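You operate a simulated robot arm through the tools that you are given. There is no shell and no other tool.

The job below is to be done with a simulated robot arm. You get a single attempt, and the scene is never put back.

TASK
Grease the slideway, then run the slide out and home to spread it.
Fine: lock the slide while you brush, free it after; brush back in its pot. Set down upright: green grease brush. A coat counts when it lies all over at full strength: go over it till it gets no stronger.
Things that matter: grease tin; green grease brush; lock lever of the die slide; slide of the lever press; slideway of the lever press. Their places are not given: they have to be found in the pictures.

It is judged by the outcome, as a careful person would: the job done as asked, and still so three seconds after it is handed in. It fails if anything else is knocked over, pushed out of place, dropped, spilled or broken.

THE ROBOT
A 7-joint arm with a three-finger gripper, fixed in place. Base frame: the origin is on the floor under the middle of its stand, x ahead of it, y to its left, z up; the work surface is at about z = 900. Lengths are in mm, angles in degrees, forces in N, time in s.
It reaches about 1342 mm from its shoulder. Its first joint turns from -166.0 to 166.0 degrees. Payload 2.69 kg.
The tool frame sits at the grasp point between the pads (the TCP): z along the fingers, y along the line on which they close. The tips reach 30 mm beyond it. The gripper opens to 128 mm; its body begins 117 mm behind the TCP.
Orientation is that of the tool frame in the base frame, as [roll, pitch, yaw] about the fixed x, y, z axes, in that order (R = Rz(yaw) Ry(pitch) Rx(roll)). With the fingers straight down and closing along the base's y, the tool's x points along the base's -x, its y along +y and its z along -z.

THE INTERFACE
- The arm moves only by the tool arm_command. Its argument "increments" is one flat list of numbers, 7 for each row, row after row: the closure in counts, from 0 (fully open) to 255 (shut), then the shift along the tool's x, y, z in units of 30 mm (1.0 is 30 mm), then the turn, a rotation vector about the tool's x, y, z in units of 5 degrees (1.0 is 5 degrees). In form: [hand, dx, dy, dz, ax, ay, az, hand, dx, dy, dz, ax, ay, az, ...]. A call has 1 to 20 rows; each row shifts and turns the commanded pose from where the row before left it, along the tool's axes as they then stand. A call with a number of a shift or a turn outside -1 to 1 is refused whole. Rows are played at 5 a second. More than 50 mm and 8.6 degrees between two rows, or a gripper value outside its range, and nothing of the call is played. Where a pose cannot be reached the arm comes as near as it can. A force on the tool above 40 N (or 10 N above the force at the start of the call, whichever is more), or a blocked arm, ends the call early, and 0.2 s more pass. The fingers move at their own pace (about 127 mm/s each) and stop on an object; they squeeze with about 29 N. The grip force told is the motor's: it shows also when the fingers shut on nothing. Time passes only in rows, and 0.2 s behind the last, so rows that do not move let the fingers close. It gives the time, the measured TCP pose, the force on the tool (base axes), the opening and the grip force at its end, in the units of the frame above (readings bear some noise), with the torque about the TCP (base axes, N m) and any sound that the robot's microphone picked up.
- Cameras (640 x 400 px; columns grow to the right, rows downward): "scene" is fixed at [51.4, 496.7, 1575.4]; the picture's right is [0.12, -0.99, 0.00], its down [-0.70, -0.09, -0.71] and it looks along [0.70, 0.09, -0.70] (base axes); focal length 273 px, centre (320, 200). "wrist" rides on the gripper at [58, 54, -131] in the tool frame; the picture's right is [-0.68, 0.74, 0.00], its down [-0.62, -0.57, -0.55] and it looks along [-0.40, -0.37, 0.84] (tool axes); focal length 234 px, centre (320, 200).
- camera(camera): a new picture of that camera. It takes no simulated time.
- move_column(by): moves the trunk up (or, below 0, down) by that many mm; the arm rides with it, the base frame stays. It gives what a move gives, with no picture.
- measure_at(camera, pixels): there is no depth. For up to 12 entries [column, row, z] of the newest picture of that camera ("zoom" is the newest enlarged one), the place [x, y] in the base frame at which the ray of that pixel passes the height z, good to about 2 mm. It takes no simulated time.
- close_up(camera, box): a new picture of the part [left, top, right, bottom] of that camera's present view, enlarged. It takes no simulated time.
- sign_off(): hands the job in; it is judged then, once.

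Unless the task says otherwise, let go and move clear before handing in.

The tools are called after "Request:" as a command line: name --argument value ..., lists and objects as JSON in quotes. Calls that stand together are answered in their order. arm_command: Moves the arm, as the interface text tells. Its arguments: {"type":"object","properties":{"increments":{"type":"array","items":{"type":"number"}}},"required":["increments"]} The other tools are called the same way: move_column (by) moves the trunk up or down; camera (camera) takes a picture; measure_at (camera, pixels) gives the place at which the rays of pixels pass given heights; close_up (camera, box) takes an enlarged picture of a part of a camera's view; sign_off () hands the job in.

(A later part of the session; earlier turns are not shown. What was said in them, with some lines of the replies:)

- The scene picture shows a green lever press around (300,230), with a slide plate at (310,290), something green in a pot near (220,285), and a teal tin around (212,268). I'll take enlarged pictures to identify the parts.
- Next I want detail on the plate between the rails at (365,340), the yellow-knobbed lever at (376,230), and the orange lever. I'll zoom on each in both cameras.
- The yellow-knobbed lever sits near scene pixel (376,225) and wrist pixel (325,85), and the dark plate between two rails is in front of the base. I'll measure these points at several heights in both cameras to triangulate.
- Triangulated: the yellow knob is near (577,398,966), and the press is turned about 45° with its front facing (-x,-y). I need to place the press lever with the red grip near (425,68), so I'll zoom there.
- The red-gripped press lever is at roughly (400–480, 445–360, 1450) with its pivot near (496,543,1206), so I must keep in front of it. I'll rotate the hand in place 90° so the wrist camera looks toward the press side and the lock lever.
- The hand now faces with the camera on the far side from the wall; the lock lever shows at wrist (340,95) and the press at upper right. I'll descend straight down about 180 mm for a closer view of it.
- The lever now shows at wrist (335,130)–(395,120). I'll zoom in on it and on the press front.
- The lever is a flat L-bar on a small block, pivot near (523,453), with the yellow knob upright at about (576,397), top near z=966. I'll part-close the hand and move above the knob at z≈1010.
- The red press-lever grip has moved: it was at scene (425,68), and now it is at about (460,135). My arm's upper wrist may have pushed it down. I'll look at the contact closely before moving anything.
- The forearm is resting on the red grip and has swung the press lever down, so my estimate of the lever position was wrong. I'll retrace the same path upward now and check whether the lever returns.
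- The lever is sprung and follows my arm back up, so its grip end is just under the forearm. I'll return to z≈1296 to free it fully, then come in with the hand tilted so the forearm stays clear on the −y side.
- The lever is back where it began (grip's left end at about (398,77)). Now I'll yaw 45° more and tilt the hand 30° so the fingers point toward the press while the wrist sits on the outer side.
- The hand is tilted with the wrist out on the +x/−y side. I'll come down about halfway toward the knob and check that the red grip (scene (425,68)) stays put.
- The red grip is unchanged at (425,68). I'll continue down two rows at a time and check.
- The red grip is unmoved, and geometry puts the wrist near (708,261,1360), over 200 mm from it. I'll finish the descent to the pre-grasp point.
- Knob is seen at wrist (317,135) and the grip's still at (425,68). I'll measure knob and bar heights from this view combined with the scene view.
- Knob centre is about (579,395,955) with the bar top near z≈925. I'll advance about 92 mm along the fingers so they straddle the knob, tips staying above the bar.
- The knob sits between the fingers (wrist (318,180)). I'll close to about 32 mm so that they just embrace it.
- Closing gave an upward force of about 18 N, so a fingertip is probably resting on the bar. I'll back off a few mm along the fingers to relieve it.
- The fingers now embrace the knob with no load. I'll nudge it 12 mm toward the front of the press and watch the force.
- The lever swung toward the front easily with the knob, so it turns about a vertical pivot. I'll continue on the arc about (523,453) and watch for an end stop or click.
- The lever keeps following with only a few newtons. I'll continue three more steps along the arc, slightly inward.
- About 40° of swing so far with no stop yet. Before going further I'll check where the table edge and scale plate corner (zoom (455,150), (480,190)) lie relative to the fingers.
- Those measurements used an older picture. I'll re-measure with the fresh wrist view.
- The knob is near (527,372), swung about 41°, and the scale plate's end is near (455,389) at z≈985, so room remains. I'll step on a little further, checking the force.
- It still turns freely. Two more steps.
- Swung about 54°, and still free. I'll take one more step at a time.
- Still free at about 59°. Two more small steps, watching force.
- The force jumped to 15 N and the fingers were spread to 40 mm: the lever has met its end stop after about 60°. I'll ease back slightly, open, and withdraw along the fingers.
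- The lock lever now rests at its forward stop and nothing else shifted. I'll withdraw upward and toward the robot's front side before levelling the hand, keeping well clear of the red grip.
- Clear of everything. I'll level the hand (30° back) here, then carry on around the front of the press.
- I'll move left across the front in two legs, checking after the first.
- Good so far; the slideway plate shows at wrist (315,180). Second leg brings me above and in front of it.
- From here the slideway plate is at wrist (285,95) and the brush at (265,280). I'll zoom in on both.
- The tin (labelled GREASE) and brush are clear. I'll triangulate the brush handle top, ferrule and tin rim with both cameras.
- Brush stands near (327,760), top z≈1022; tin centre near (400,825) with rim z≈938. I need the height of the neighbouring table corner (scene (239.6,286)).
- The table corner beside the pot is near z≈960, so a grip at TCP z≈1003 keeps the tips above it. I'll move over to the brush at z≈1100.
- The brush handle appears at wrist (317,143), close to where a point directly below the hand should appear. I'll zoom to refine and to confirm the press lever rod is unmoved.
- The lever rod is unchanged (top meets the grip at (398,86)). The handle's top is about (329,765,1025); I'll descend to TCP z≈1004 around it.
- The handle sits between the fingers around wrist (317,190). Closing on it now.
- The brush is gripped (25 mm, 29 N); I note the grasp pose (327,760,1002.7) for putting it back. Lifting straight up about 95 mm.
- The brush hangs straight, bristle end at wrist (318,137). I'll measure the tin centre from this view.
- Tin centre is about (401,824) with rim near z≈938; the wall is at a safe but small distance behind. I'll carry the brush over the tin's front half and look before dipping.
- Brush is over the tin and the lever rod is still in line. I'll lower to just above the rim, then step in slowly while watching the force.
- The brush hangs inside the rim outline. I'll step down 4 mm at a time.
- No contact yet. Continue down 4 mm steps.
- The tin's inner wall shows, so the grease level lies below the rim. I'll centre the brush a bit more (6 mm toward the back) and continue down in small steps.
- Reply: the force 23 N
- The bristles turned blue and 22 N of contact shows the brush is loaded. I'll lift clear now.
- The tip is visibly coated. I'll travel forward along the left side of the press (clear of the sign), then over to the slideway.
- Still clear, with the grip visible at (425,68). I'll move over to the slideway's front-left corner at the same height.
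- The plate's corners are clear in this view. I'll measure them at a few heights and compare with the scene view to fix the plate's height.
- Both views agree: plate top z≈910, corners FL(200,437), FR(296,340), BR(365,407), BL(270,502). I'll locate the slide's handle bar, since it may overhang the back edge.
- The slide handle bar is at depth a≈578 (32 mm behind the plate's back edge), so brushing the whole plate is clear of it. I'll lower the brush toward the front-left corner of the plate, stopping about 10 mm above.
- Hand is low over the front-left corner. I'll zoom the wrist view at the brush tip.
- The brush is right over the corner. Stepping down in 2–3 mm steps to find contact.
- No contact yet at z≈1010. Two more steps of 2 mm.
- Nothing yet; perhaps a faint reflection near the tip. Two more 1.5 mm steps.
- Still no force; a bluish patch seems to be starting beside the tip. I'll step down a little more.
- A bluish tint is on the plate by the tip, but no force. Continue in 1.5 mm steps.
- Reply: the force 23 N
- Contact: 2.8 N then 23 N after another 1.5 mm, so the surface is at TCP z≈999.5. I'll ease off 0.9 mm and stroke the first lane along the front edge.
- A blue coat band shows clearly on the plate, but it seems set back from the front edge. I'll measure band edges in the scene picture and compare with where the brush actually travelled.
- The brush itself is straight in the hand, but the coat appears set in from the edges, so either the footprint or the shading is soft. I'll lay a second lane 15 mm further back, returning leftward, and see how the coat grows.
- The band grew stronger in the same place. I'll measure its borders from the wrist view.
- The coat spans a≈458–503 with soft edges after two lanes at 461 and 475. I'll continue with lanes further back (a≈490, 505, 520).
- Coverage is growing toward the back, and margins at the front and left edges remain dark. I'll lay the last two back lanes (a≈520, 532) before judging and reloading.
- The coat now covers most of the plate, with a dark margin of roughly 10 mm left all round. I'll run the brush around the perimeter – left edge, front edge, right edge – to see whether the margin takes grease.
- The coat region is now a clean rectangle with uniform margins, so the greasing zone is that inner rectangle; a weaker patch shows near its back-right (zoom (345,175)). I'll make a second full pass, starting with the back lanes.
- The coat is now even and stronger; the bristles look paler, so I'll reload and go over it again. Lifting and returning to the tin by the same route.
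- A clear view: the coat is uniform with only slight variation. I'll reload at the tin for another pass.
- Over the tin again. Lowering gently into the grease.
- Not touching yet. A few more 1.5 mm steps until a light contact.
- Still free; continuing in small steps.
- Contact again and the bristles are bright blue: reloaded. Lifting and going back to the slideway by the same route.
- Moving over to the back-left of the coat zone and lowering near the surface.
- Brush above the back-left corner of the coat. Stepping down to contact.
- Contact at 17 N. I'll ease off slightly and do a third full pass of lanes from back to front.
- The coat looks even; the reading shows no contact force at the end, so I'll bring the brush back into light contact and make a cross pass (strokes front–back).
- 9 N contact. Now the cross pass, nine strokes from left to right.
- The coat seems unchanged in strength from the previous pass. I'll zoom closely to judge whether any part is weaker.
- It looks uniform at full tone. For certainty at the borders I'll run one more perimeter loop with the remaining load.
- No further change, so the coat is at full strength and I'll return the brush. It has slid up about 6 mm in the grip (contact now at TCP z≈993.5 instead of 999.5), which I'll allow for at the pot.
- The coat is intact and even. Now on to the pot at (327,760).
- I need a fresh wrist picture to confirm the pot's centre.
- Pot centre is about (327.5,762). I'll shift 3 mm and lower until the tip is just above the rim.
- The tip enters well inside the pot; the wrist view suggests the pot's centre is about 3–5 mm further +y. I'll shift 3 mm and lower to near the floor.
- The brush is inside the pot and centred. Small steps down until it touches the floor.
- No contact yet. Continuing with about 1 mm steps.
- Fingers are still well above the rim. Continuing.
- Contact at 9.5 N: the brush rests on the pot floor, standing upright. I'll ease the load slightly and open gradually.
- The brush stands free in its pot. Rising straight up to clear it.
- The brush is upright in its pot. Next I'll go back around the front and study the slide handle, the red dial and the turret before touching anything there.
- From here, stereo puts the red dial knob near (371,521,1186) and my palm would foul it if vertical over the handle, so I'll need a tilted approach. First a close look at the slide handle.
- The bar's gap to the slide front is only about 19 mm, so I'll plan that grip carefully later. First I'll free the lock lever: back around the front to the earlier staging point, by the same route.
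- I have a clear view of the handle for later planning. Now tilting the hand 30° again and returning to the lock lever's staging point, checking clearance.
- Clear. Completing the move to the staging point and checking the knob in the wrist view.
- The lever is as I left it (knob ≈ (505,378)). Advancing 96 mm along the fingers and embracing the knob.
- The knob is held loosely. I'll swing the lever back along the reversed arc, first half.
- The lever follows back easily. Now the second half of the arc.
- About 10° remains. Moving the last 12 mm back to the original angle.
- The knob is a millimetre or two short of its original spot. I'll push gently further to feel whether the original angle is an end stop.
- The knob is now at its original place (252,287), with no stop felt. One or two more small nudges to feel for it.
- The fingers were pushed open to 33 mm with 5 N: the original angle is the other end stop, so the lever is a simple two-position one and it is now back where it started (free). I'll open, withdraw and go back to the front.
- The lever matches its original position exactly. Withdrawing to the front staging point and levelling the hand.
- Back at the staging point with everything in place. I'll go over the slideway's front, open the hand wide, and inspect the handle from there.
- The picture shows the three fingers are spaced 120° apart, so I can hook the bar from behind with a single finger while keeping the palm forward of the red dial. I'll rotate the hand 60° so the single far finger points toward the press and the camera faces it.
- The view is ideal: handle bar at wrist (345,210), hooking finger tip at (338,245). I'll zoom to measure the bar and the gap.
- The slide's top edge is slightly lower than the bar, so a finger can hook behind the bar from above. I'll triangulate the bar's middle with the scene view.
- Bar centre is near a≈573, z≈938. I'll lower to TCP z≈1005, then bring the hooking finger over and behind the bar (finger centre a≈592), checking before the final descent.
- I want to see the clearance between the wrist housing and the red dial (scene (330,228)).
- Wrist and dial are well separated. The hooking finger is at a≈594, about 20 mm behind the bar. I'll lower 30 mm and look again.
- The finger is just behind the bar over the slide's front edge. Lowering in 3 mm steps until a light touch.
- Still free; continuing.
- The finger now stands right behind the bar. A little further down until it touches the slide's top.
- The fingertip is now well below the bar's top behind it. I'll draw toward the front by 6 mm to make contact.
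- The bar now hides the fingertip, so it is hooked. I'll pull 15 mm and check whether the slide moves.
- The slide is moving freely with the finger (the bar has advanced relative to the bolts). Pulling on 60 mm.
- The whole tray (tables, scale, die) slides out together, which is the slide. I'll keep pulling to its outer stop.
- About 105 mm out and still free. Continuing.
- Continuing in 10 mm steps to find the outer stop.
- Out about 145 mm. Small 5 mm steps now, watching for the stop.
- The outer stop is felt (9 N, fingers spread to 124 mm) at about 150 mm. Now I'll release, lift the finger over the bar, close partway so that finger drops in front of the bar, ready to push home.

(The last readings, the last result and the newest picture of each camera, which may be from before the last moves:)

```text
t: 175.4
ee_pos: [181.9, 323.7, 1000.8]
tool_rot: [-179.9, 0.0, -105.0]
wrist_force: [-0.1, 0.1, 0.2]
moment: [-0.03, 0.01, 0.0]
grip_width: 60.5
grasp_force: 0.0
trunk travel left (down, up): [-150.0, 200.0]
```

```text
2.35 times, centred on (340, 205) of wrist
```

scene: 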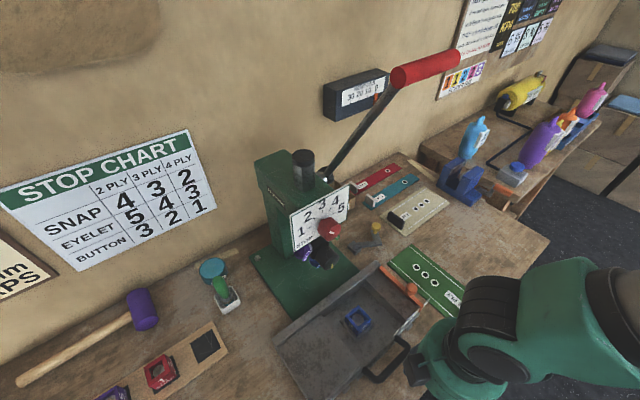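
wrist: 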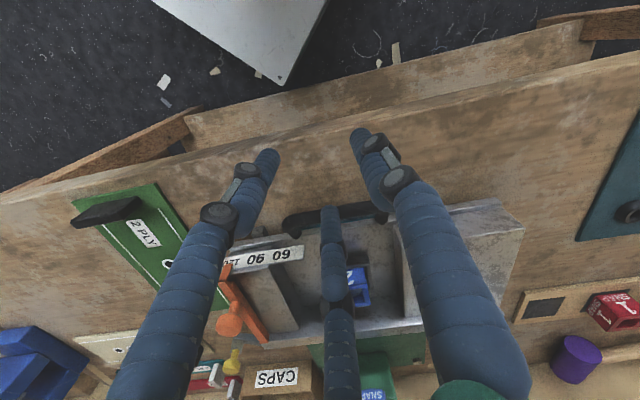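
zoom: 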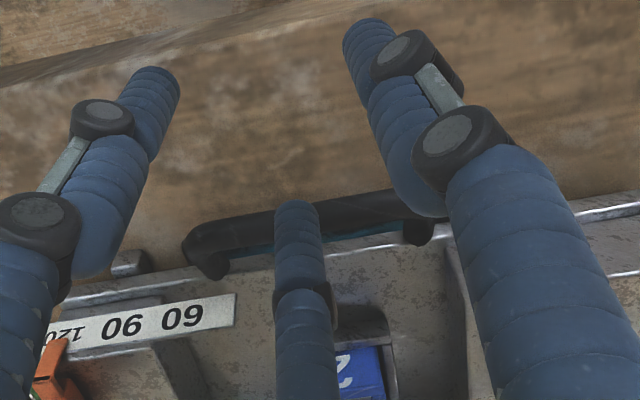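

The finger is now ahead of the bar. Lowering 45 mm in front of it.

Request:
arm_command --increments '[135, 0, 0, 0.5, 0, 0, 0, 135, 0, 0, 0.5, 0, 0, 0, 135, 0, 0, 0.4, 0, 0, 0, 135, 0, 0, 0, 0, 0, 0]'

Request:
camera --camera "wrist"

Request:
close_up --camera "wrist" --box '[250, 150, 430, 320]'

```text
t: 176.4
ee_pos: [183.2, 326.3, 957.7]
tool_rot: [180.0, 0.0, -105.0]
wrist_force: [0.4, 0.6, 0.2]
moment: [0.0, 0.01, 0.0]
grip_width: 60.3
grasp_force: 0.1
trunk travel left (down, up): [-150.0, 200.0]
```

```text
taken
```

wrist: 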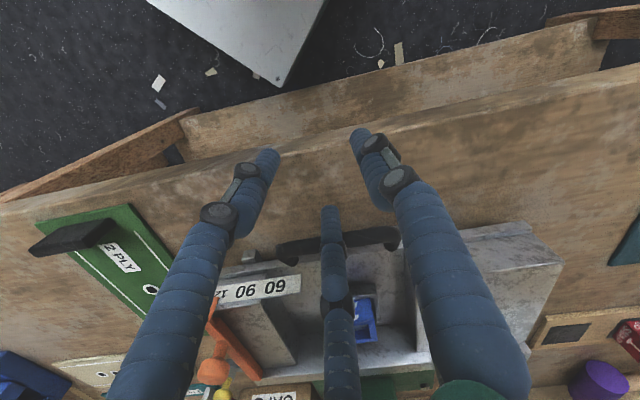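

```text
2.35 times, centred on (340, 235) of wrist
```

zoom: 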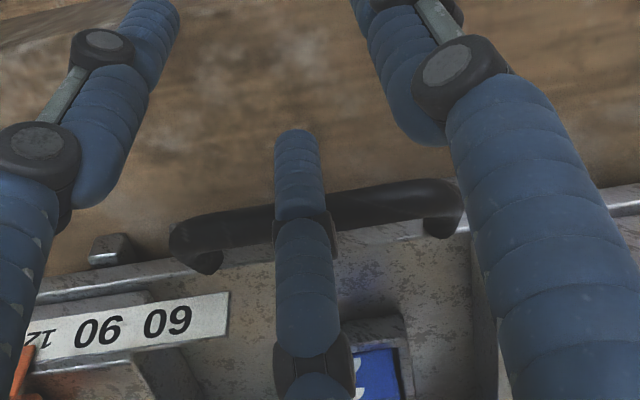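

The finger stands in front of the bar, low enough to push it. Pushing toward home, first 80 mm.

Request:
arm_command --increments '[135, -0.289, -0.167, 0, 0, 0, 0, 135, -0.289, -0.167, 0, 0, 0, 0, 135, -0.289, -0.167, 0, 0, 0, 0, 135, -0.289, -0.167, 0, 0, 0, 0, 135, -0.289, -0.167, 0, 0, 0, 0, 135, -0.289, -0.167, 0, 0, 0, 0, 135, -0.289, -0.167, 0, 0, 0, 0, 135, -0.289, -0.167, 0, 0, 0, 0, 135, 0, 0, 0, 0, 0, 0]'

Request:
camera --camera "scene"

Request:
close_up --camera "wrist" --box '[250, 150, 430, 320]'

```text
t: 178.4
ee_pos: [241.2, 381.4, 956.9]
tool_rot: [180.0, 0.0, -105.1]
wrist_force: [-0.6, -0.9, 1.3]
moment: [-0.02, 0.0, -0.05]
grip_width: 65.0
grasp_force: 0.0
trunk travel left (down, up): [-150.0, 200.0]
```

```text
taken
```

scene: 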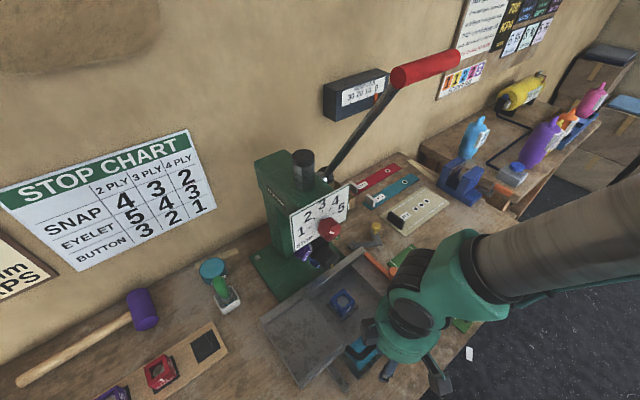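

```text
2.35 times, centred on (340, 235) of wrist
```

zoom: 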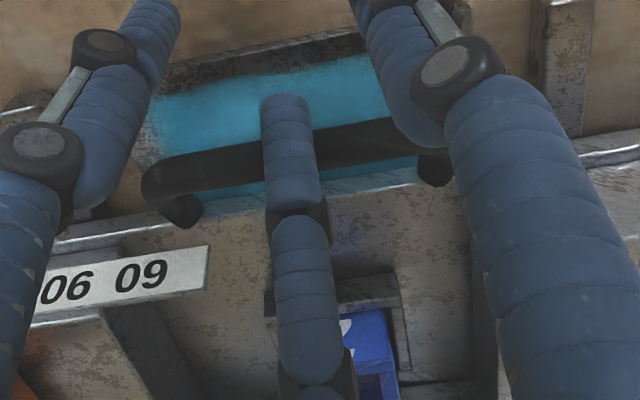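

The slide is moving back under about 1 N. Continuing toward home in shorter bursts.

Request:
arm_command --increments '[135, -0.289, -0.167, 0, 0, 0, 0, 135, -0.289, -0.167, 0, 0, 0, 0, 135, -0.289, -0.167, 0, 0, 0, 0, 135, -0.289, -0.167, 0, 0, 0, 0, 135, 0, 0, 0, 0, 0, 0]'

Request:
camera --camera "scene"

Request:
close_up --camera "wrist" --box '[250, 150, 430, 320]'

```text
t: 179.6
ee_pos: [266.5, 409.8, 958.1]
tool_rot: [180.0, 0.0, -105.1]
wrist_force: [-1.0, -1.0, 0.9]
moment: [0.0, -0.01, 0.01]
grip_width: 66.6
grasp_force: 0.1
trunk travel left (down, up): [-150.0, 200.0]
```

```text
taken
```

scene: 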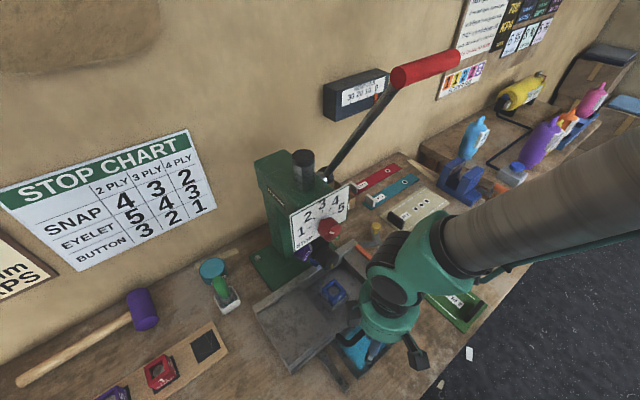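

```text
2.35 times, centred on (340, 235) of wrist
```

zoom: 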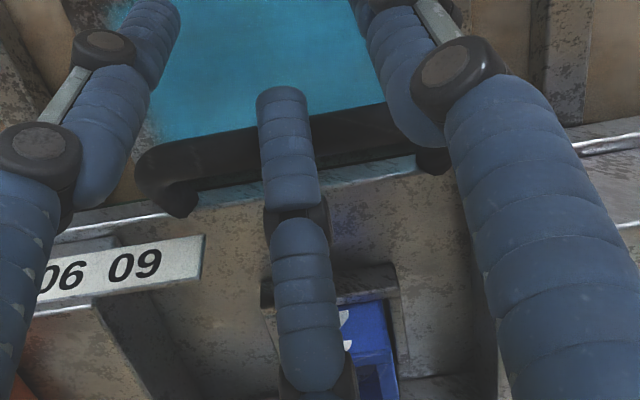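

Still following, about 50 mm left. Continuing 40 mm, then slowly to the stop.

Request:
arm_command --increments '[135, -0.289, -0.167, 0, 0, 0, 0, 135, -0.289, -0.167, 0, 0, 0, 0, 135, -0.289, -0.167, 0, 0, 0, 0, 135, -0.231, -0.133, 0, 0, 0, 0, 135, 0, 0, 0, 0, 0, 0]'

Request:
camera --camera "scene"

Request:
close_up --camera "wrist" --box '[250, 150, 430, 320]'

```text
t: 180.8
ee_pos: [294.2, 437.8, 960.1]
tool_rot: [179.9, -0.1, -105.0]
wrist_force: [0.5, -1.3, 1.5]
moment: [-0.02, 0.04, -0.04]
grip_width: 68.3
grasp_force: 0.1
trunk travel left (down, up): [-150.0, 200.0]
```

```text
taken
```

scene: 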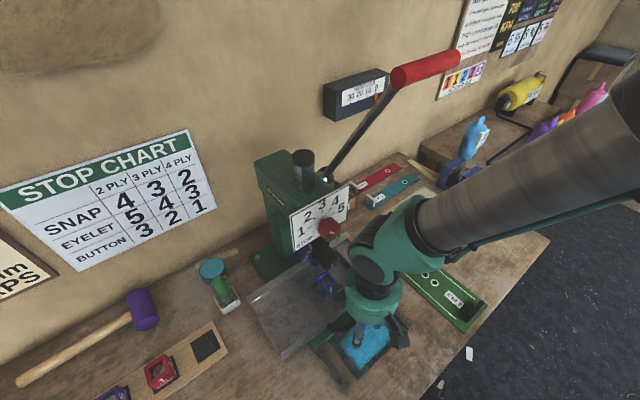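

```text
2.35 times, centred on (340, 235) of wrist
```

zoom: 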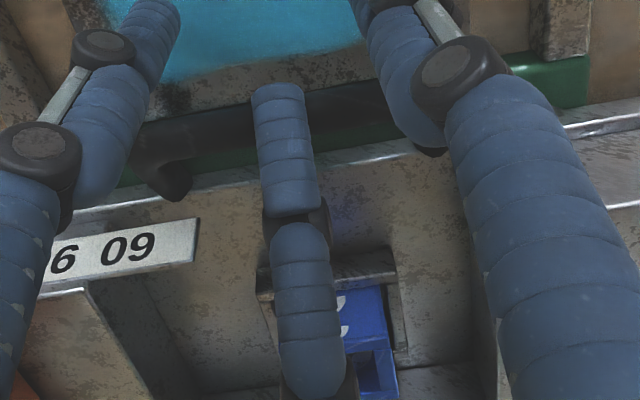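

About 15–20 mm remain. Rather than bring the palm closer to the dial, I'll push the rest by opening the hand, which drives the finger toward the press.

Request:
arm_command --increments '[120, 0, 0, 0, 0, 0, 0, 105, 0, 0, 0, 0, 0, 0, 95, 0, 0, 0, 0, 0, 0, 95, 0, 0, 0, 0, 0, 0]'

Request:
camera --camera "wrist"

Request:
close_up --camera "wrist" --box '[250, 150, 430, 320]'

Request:
close_up --camera "scene" --box '[280, 200, 440, 340]'

```text
t: 181.8
ee_pos: [293.7, 437.3, 958.5]
tool_rot: [-180.0, 0.0, -105.0]
wrist_force: [-0.3, 1.3, 3.7]
moment: [0.08, -0.06, 0.05]
grip_width: 91.0
grasp_force: 1.2
trunk travel left (down, up): [-150.0, 200.0]
```

```text
taken
```

wrist: 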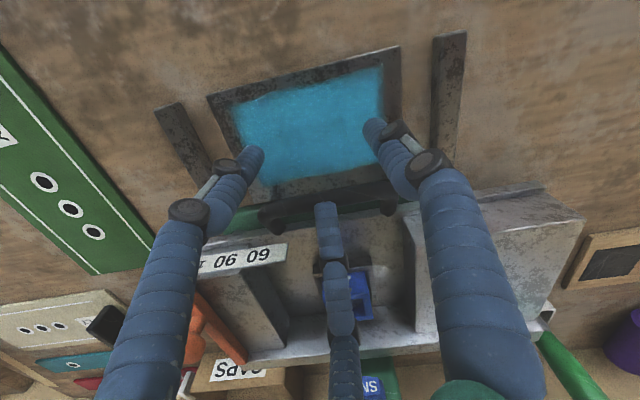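

```text
2.35 times, centred on (340, 235) of wrist
```

zoom: 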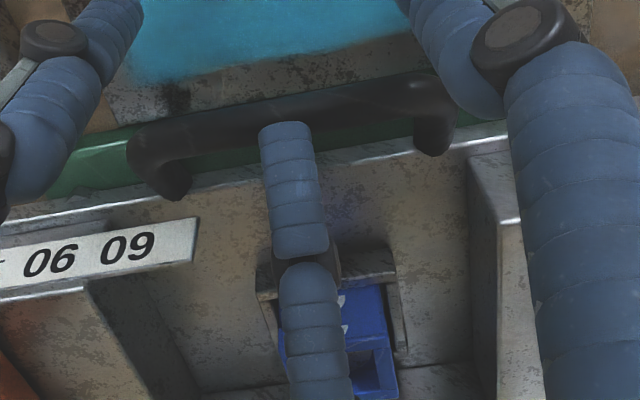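

```text
2.86 times, centred on (360, 270) of scene
```

zoom: 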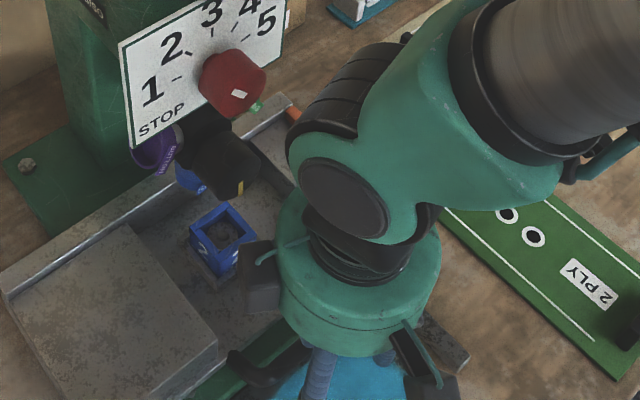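

The finger has ridden up onto the bar with the slide still about 30 mm out. I'll lift off and use the closed, rigid fist instead, tilted 15° so the palm stays clear of the dial.

Request:
arm_command --increments '[95, 0, 0, -0.5, 0, 0, 0, 95, 0, 0, -0.5, 0, 0, 0, 95, 0, 0, -0.5, 0, 0, 0, 150, 0.188, 0.108, 0, 0, 0, 0, 200, 0.188, 0.108, 0, 0, 0, 0, 255, 0, 0, 0, 0.5, -0.866, 0, 255, 0, 0, 0, 0.5, -0.866, 0, 255, 0, 0, 0, 0.5, -0.866, 0, 255, 0, 0, 0, 0, 0, 0]'

Request:
camera --camera "wrist"

Request:
camera --camera "scene"

Request:
close_up --camera "wrist" --box '[230, 130, 430, 300]'

```text
t: 183.8
ee_pos: [284.8, 426.9, 1003.4]
tool_rot: [-172.4, 13.1, -104.2]
wrist_force: [0.9, -0.5, -0.5]
moment: [0.03, -0.04, -0.01]
grip_width: 2.2
grasp_force: 29.6
trunk travel left (down, up): [-150.0, 200.0]
```

```text
taken
```

wrist: 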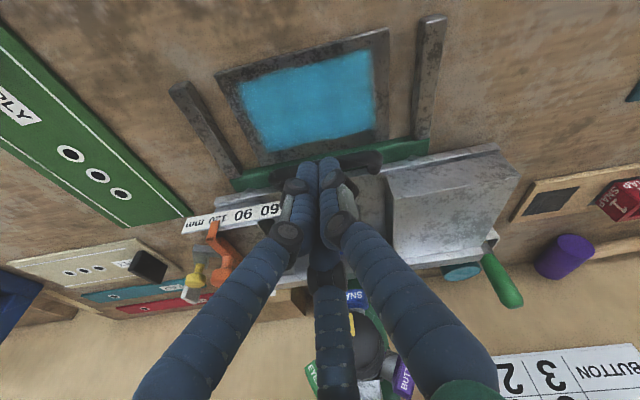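

```text
taken
```

scene: 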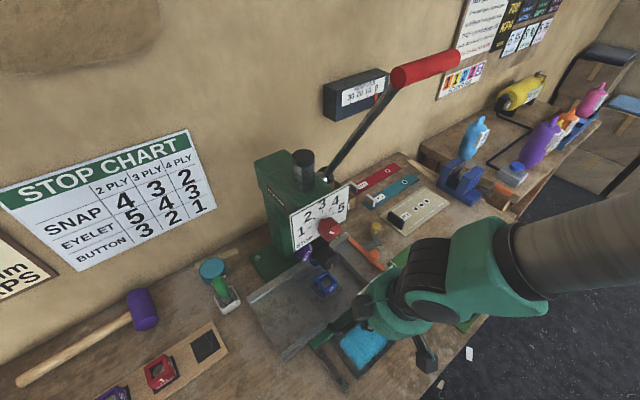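

```text
2.35 times, centred on (330, 215) of wrist
```

zoom: 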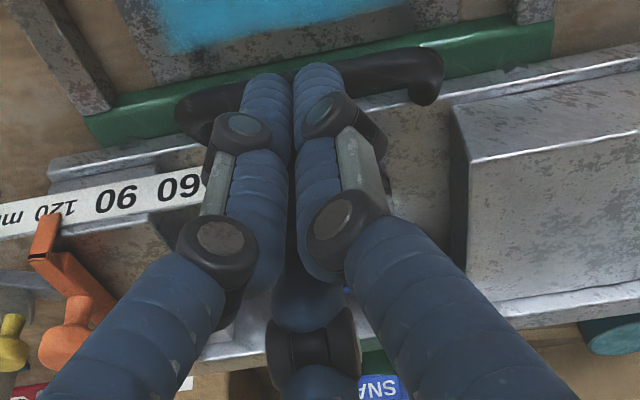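

The fist is closed and tilted, tips near the bar. I'll measure where the bar is now before lowering in front of it.

Request:
measure_at --camera "wrist" --pixels '[[364, 163, 938], [285, 175, 938], [364, 163, 930], [285, 175, 930]]'

Request:
close_up --camera "scene" --box '[280, 220, 420, 340]'

```text
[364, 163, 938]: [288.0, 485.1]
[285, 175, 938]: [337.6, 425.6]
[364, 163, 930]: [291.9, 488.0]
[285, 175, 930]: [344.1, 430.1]
```

```text
3.33 times, centred on (350, 280) of scene
```

zoom: 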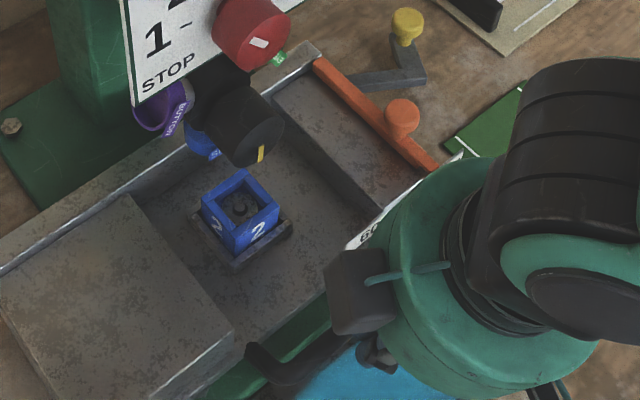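

The bar is at a≈543 (30 mm out); the fist would touch at TCP a≈514 and I'm at 503. Lowering 45 mm vertically in front of it.

Request:
arm_command --increments '[255, 0.112, 0.064, 0.483, 0, 0, 0, 255, 0.112, 0.064, 0.483, 0, 0, 0, 255, 0.112, 0.064, 0.483, 0, 0, 0, 255, 0, 0, 0, 0, 0, 0]'

Request:
close_up --camera "wrist" --box '[230, 130, 430, 300]'

Request:
close_up --camera "scene" --box '[280, 220, 420, 340]'

```text
t: 184.8
ee_pos: [284.3, 428.2, 958.7]
tool_rot: [-172.4, 13.0, -104.2]
wrist_force: [0.3, 1.0, 0.7]
moment: [0.01, 0.0, -0.01]
grip_width: 2.2
grasp_force: 29.0
trunk travel left (down, up): [-150.0, 200.0]
```

```text
2.35 times, centred on (330, 215) of wrist
```

zoom: 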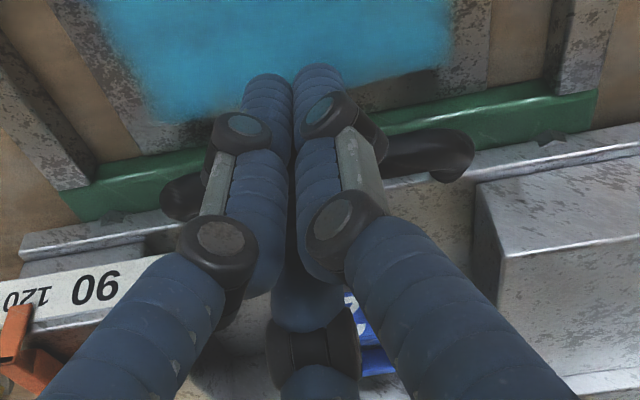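

```text
3.33 times, centred on (350, 280) of scene
```

zoom: 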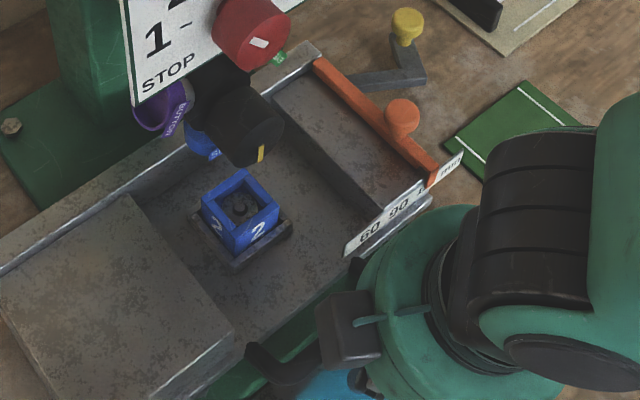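

The fist is in front of the bar. Pushing toward home in 5 mm steps, 30 mm.

Request:
arm_command --increments '[255, -0.1395, -0.0805, 0.043, 0, 0, 0, 255, -0.1395, -0.0805, 0.043, 0, 0, 0, 255, -0.1395, -0.0805, 0.043, 0, 0, 0, 255, -0.1395, -0.0805, 0.043, 0, 0, 0, 255, -0.1395, -0.0805, 0.043, 0, 0, 0, 255, -0.1395, -0.0805, 0.043, 0, 0, 0, 255, 0, 0, 0, 0, 0, 0]'

Request:
close_up --camera "wrist" --box '[230, 130, 430, 300]'

Request:
close_up --camera "scene" --box '[280, 220, 420, 340]'

```text
t: 186.4
ee_pos: [305.5, 448.3, 959.0]
tool_rot: [-172.3, 12.9, -104.3]
wrist_force: [0.6, -0.3, -0.1]
moment: [-0.01, -0.02, 0.0]
grip_width: 2.2
grasp_force: 28.5
trunk travel left (down, up): [-150.0, 200.0]
```

```text
2.35 times, centred on (330, 215) of wrist
```

zoom: 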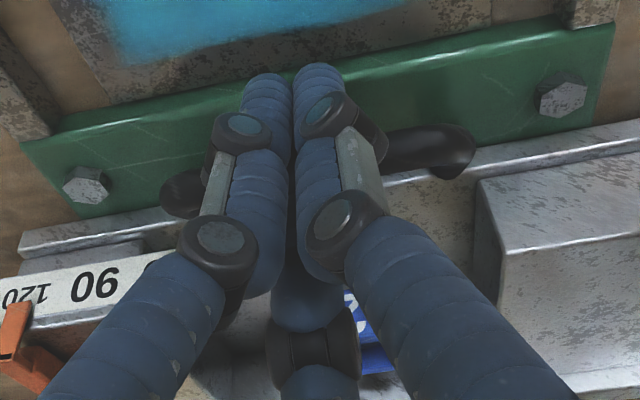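

```text
3.33 times, centred on (350, 280) of scene
```

zoom: 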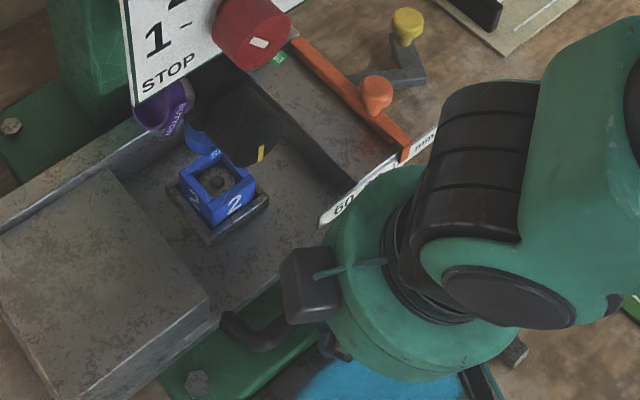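

Nearly home (the die nest is within about 6 mm of its original pixel). Continuing in 3 mm steps until it meets the home stop.

Request:
arm_command --increments '[255, -0.084, -0.048, 0.026, 0, 0, 0, 255, -0.084, -0.048, 0.026, 0, 0, 0, 255, 0, 0, 0, 0, 0, 0]'

Request:
arm_command --increments '[255, -0.084, -0.048, 0.026, 0, 0, 0, 255, 0, 0, 0, 0, 0, 0]'

Request:
close_up --camera "scene" --box '[280, 220, 420, 340]'

```text
t: 187.2
ee_pos: [310.9, 453.3, 958.6]
tool_rot: [-172.5, 12.9, -104.2]
wrist_force: [-0.2, 1.4, 0.5]
moment: [-0.01, 0.0, 0.03]
grip_width: 2.2
grasp_force: 29.1
trunk travel left (down, up): [-150.0, 200.0]
```

```text
t: 187.8
ee_pos: [311.2, 453.6, 958.9]
tool_rot: [-172.4, 12.8, -104.2]
wrist_force: [-4.2, -1.6, -0.7]
moment: [-0.05, 0.09, 0.01]
grip_width: 2.2
grasp_force: 28.9
trunk travel left (down, up): [-150.0, 200.0]
```

```text
3.33 times, centred on (350, 280) of scene
```

zoom: 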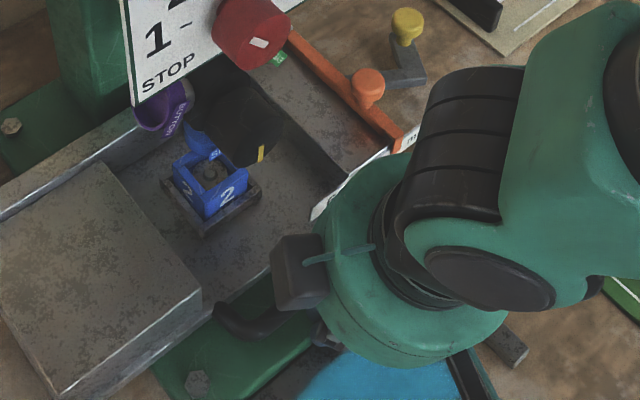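

The nest is at its original pixel (315,291) and a stop force appears. One more gentle nudge to confirm it is fully home.

Request:
arm_command --increments '[255, -0.042, -0.024, 0.013, 0, 0, 0, 255, -0.028, -0.016, 0.009, 0, 0, 0, 255, 0, 0, 0, 0, 0, 0]'

Request:
close_up --camera "wrist" --box '[230, 130, 430, 300]'

```text
t: 188.6
ee_pos: [313.6, 454.5, 957.5]
tool_rot: [-172.4, 12.8, -104.2]
wrist_force: [-16.8, -14.3, -0.1]
moment: [-0.28, 0.27, 0.03]
grip_width: 2.2
grasp_force: 28.5
trunk travel left (down, up): [-150.0, 200.0]
```

```text
2.35 times, centred on (330, 215) of wrist
```

zoom: 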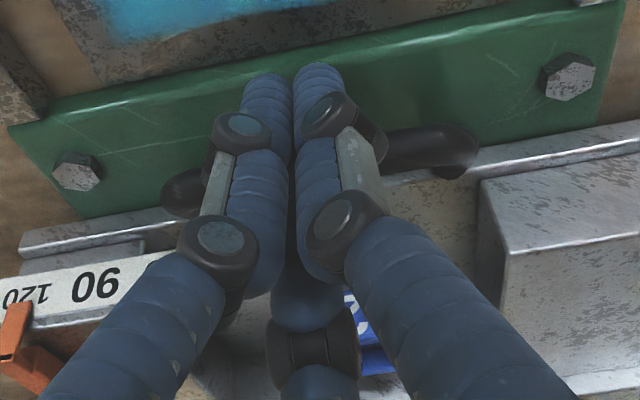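

22 N against the stop: the slide is fully home. Backing off, lifting, and moving clear to the front.

Request:
arm_command --increments '[255, 0.168, 0.097, -0.052, 0, 0, 0, 255, 0.251, 0.145, -0.078, 0, 0, 0, 255, 0.251, 0.145, -0.078, 0, 0, 0, 255, -0.149, -0.086, -0.644, 0, 0, 0, 255, -0.149, -0.086, -0.644, 0, 0, 0, 255, -0.149, -0.086, -0.644, 0, 0, 0, 255, -0.149, -0.086, -0.644, 0, 0, 0, 255, 0, 0, 0, -0.5, 0.866, 0, 255, 0, 0, 0, -0.5, 0.866, 0, 255, 0, 0, 0, -0.5, 0.866, 0, 255, 0, 0, 0, 0, 0, 0]'

Request:
camera --camera "wrist"

Request:
camera --camera "scene"

```text
t: 191.0
ee_pos: [298.0, 441.3, 1037.9]
tool_rot: [179.9, -0.1, -105.0]
wrist_force: [0.7, 0.1, -0.4]
moment: [0.0, 0.0, -0.05]
grip_width: 2.3
grasp_force: 29.9
trunk travel left (down, up): [-150.0, 200.0]
```

```text
taken
```

wrist: 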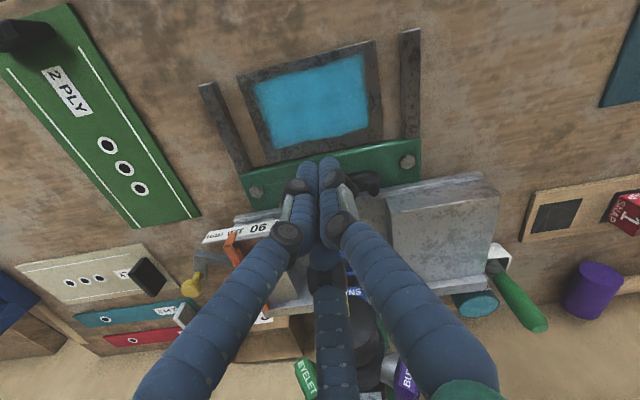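

```text
taken
```

scene: 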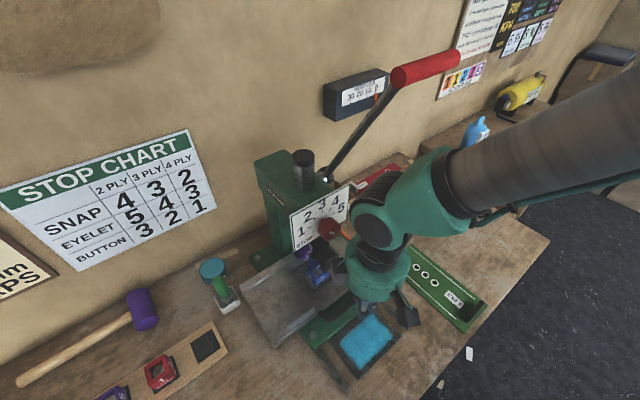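

All clear of the handle. Withdrawing along the front to the staging area so the scene camera can see everything.

Request:
arm_command --increments '[255, 0.578, 0.333, 0, 0, 0, 0, 255, 0.578, 0.333, 0, 0, 0, 0, 255, 0.578, 0.333, 0, 0, 0, 0, 255, 0.578, 0.333, 0, 0, 0, 0, 255, 0.514, -0.38, -0.533, 0, 0, 0, 200, 0.514, -0.38, -0.533, 0, 0, 0, 135, 0.514, -0.38, -0.533, 0, 0, 0, 135, 0.514, -0.38, -0.533, 0, 0, 0, 135, 0.514, -0.38, -0.533, 0, 0, 0, 135, 0.514, -0.38, -0.533, 0, 0, 0, 135, 0.514, -0.38, -0.533, 0, 0, 0, 135, 0.228, -0.867, 0, 0, 0, 0, 135, 0.228, -0.867, 0, 0, 0, 0, 135, 0.228, -0.867, 0, 0, 0, 0, 135, 0.228, -0.867, 0, 0, 0, 0, 135, 0.228, -0.867, 0, 0, 0, 0, 135, 0.228, -0.867, 0, 0, 0, 0, 135, 0, 0, 0, 0, 0, 0]'

Request:
camera --camera "scene"

Request:
close_up --camera "scene" --box '[180, 220, 420, 370]'

Request:
close_up --camera "scene" --box '[300, 280, 430, 390]'

```text
t: 194.8
ee_pos: [432.5, 180.0, 1150.5]
tool_rot: [-180.0, -0.1, -104.9]
wrist_force: [-0.3, -0.9, 0.2]
moment: [0.07, 0.07, 0.01]
grip_width: 60.3
grasp_force: 0.2
trunk travel left (down, up): [-150.0, 200.0]
```

```text
taken
```

scene: 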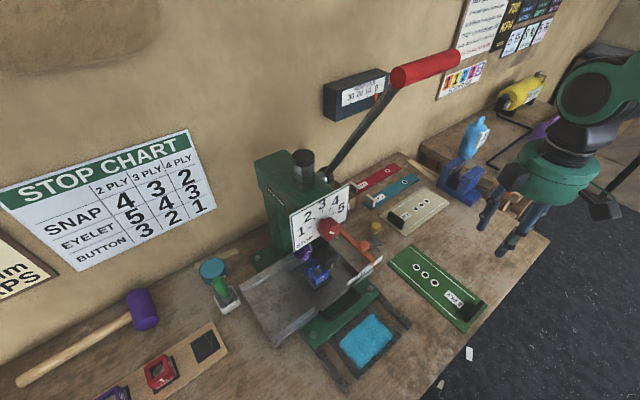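

```text
2.67 times, centred on (300, 295) of scene
```

zoom: 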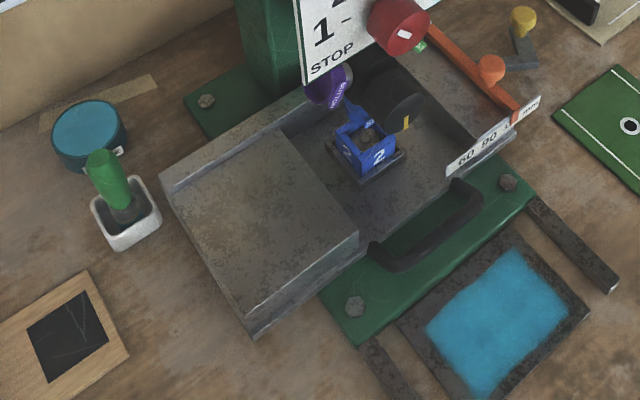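

```text
3.64 times, centred on (365, 335) of scene
```

zoom: 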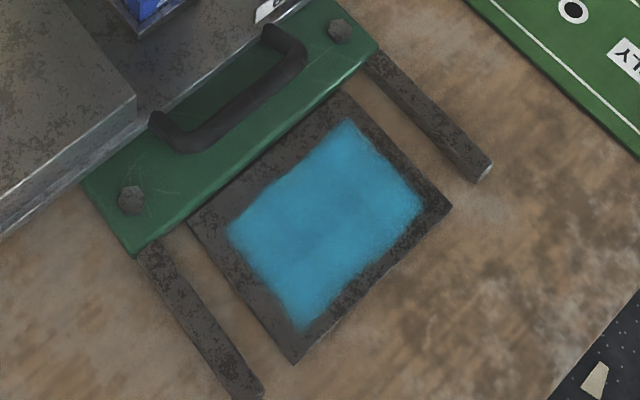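

The final view matches the starting scene: slide home (handle and nest at their original pixels), lock lever back at (376,226), brush upright in its pot, tin and press lever undisturbed. The slideway carries an even, full-strength coat, and the hand is empty and clear, so I'm handing in.

Request:
sign_off

```text
The job is handed in.
```

The slideway is greased, and I ran the slide out to its stop and pushed it fully home to spread the grease. The job is handed in.

- **Coat:** I went over the slideway in four full passes plus edge loops, loading the brush twice. The last passes made it no stronger. A dark margin of about 10 mm around the plate took no grease, even where I brushed over it.
- **Lock:** The lever was at its far stop while I brushed, and I put it back to its starting stop before moving the slide. I did not pull on the slide to prove it was locked. I'm going by the lever having only two positions and the slide moving freely in the starting one.
- **Brush:** It is standing upright back in its pot.
- **Knocks:** Early on, my forearm pressed the press's red-handled lever down. It sprang back to where it was as I withdrew, and nothing else in the final pictures had shifted.
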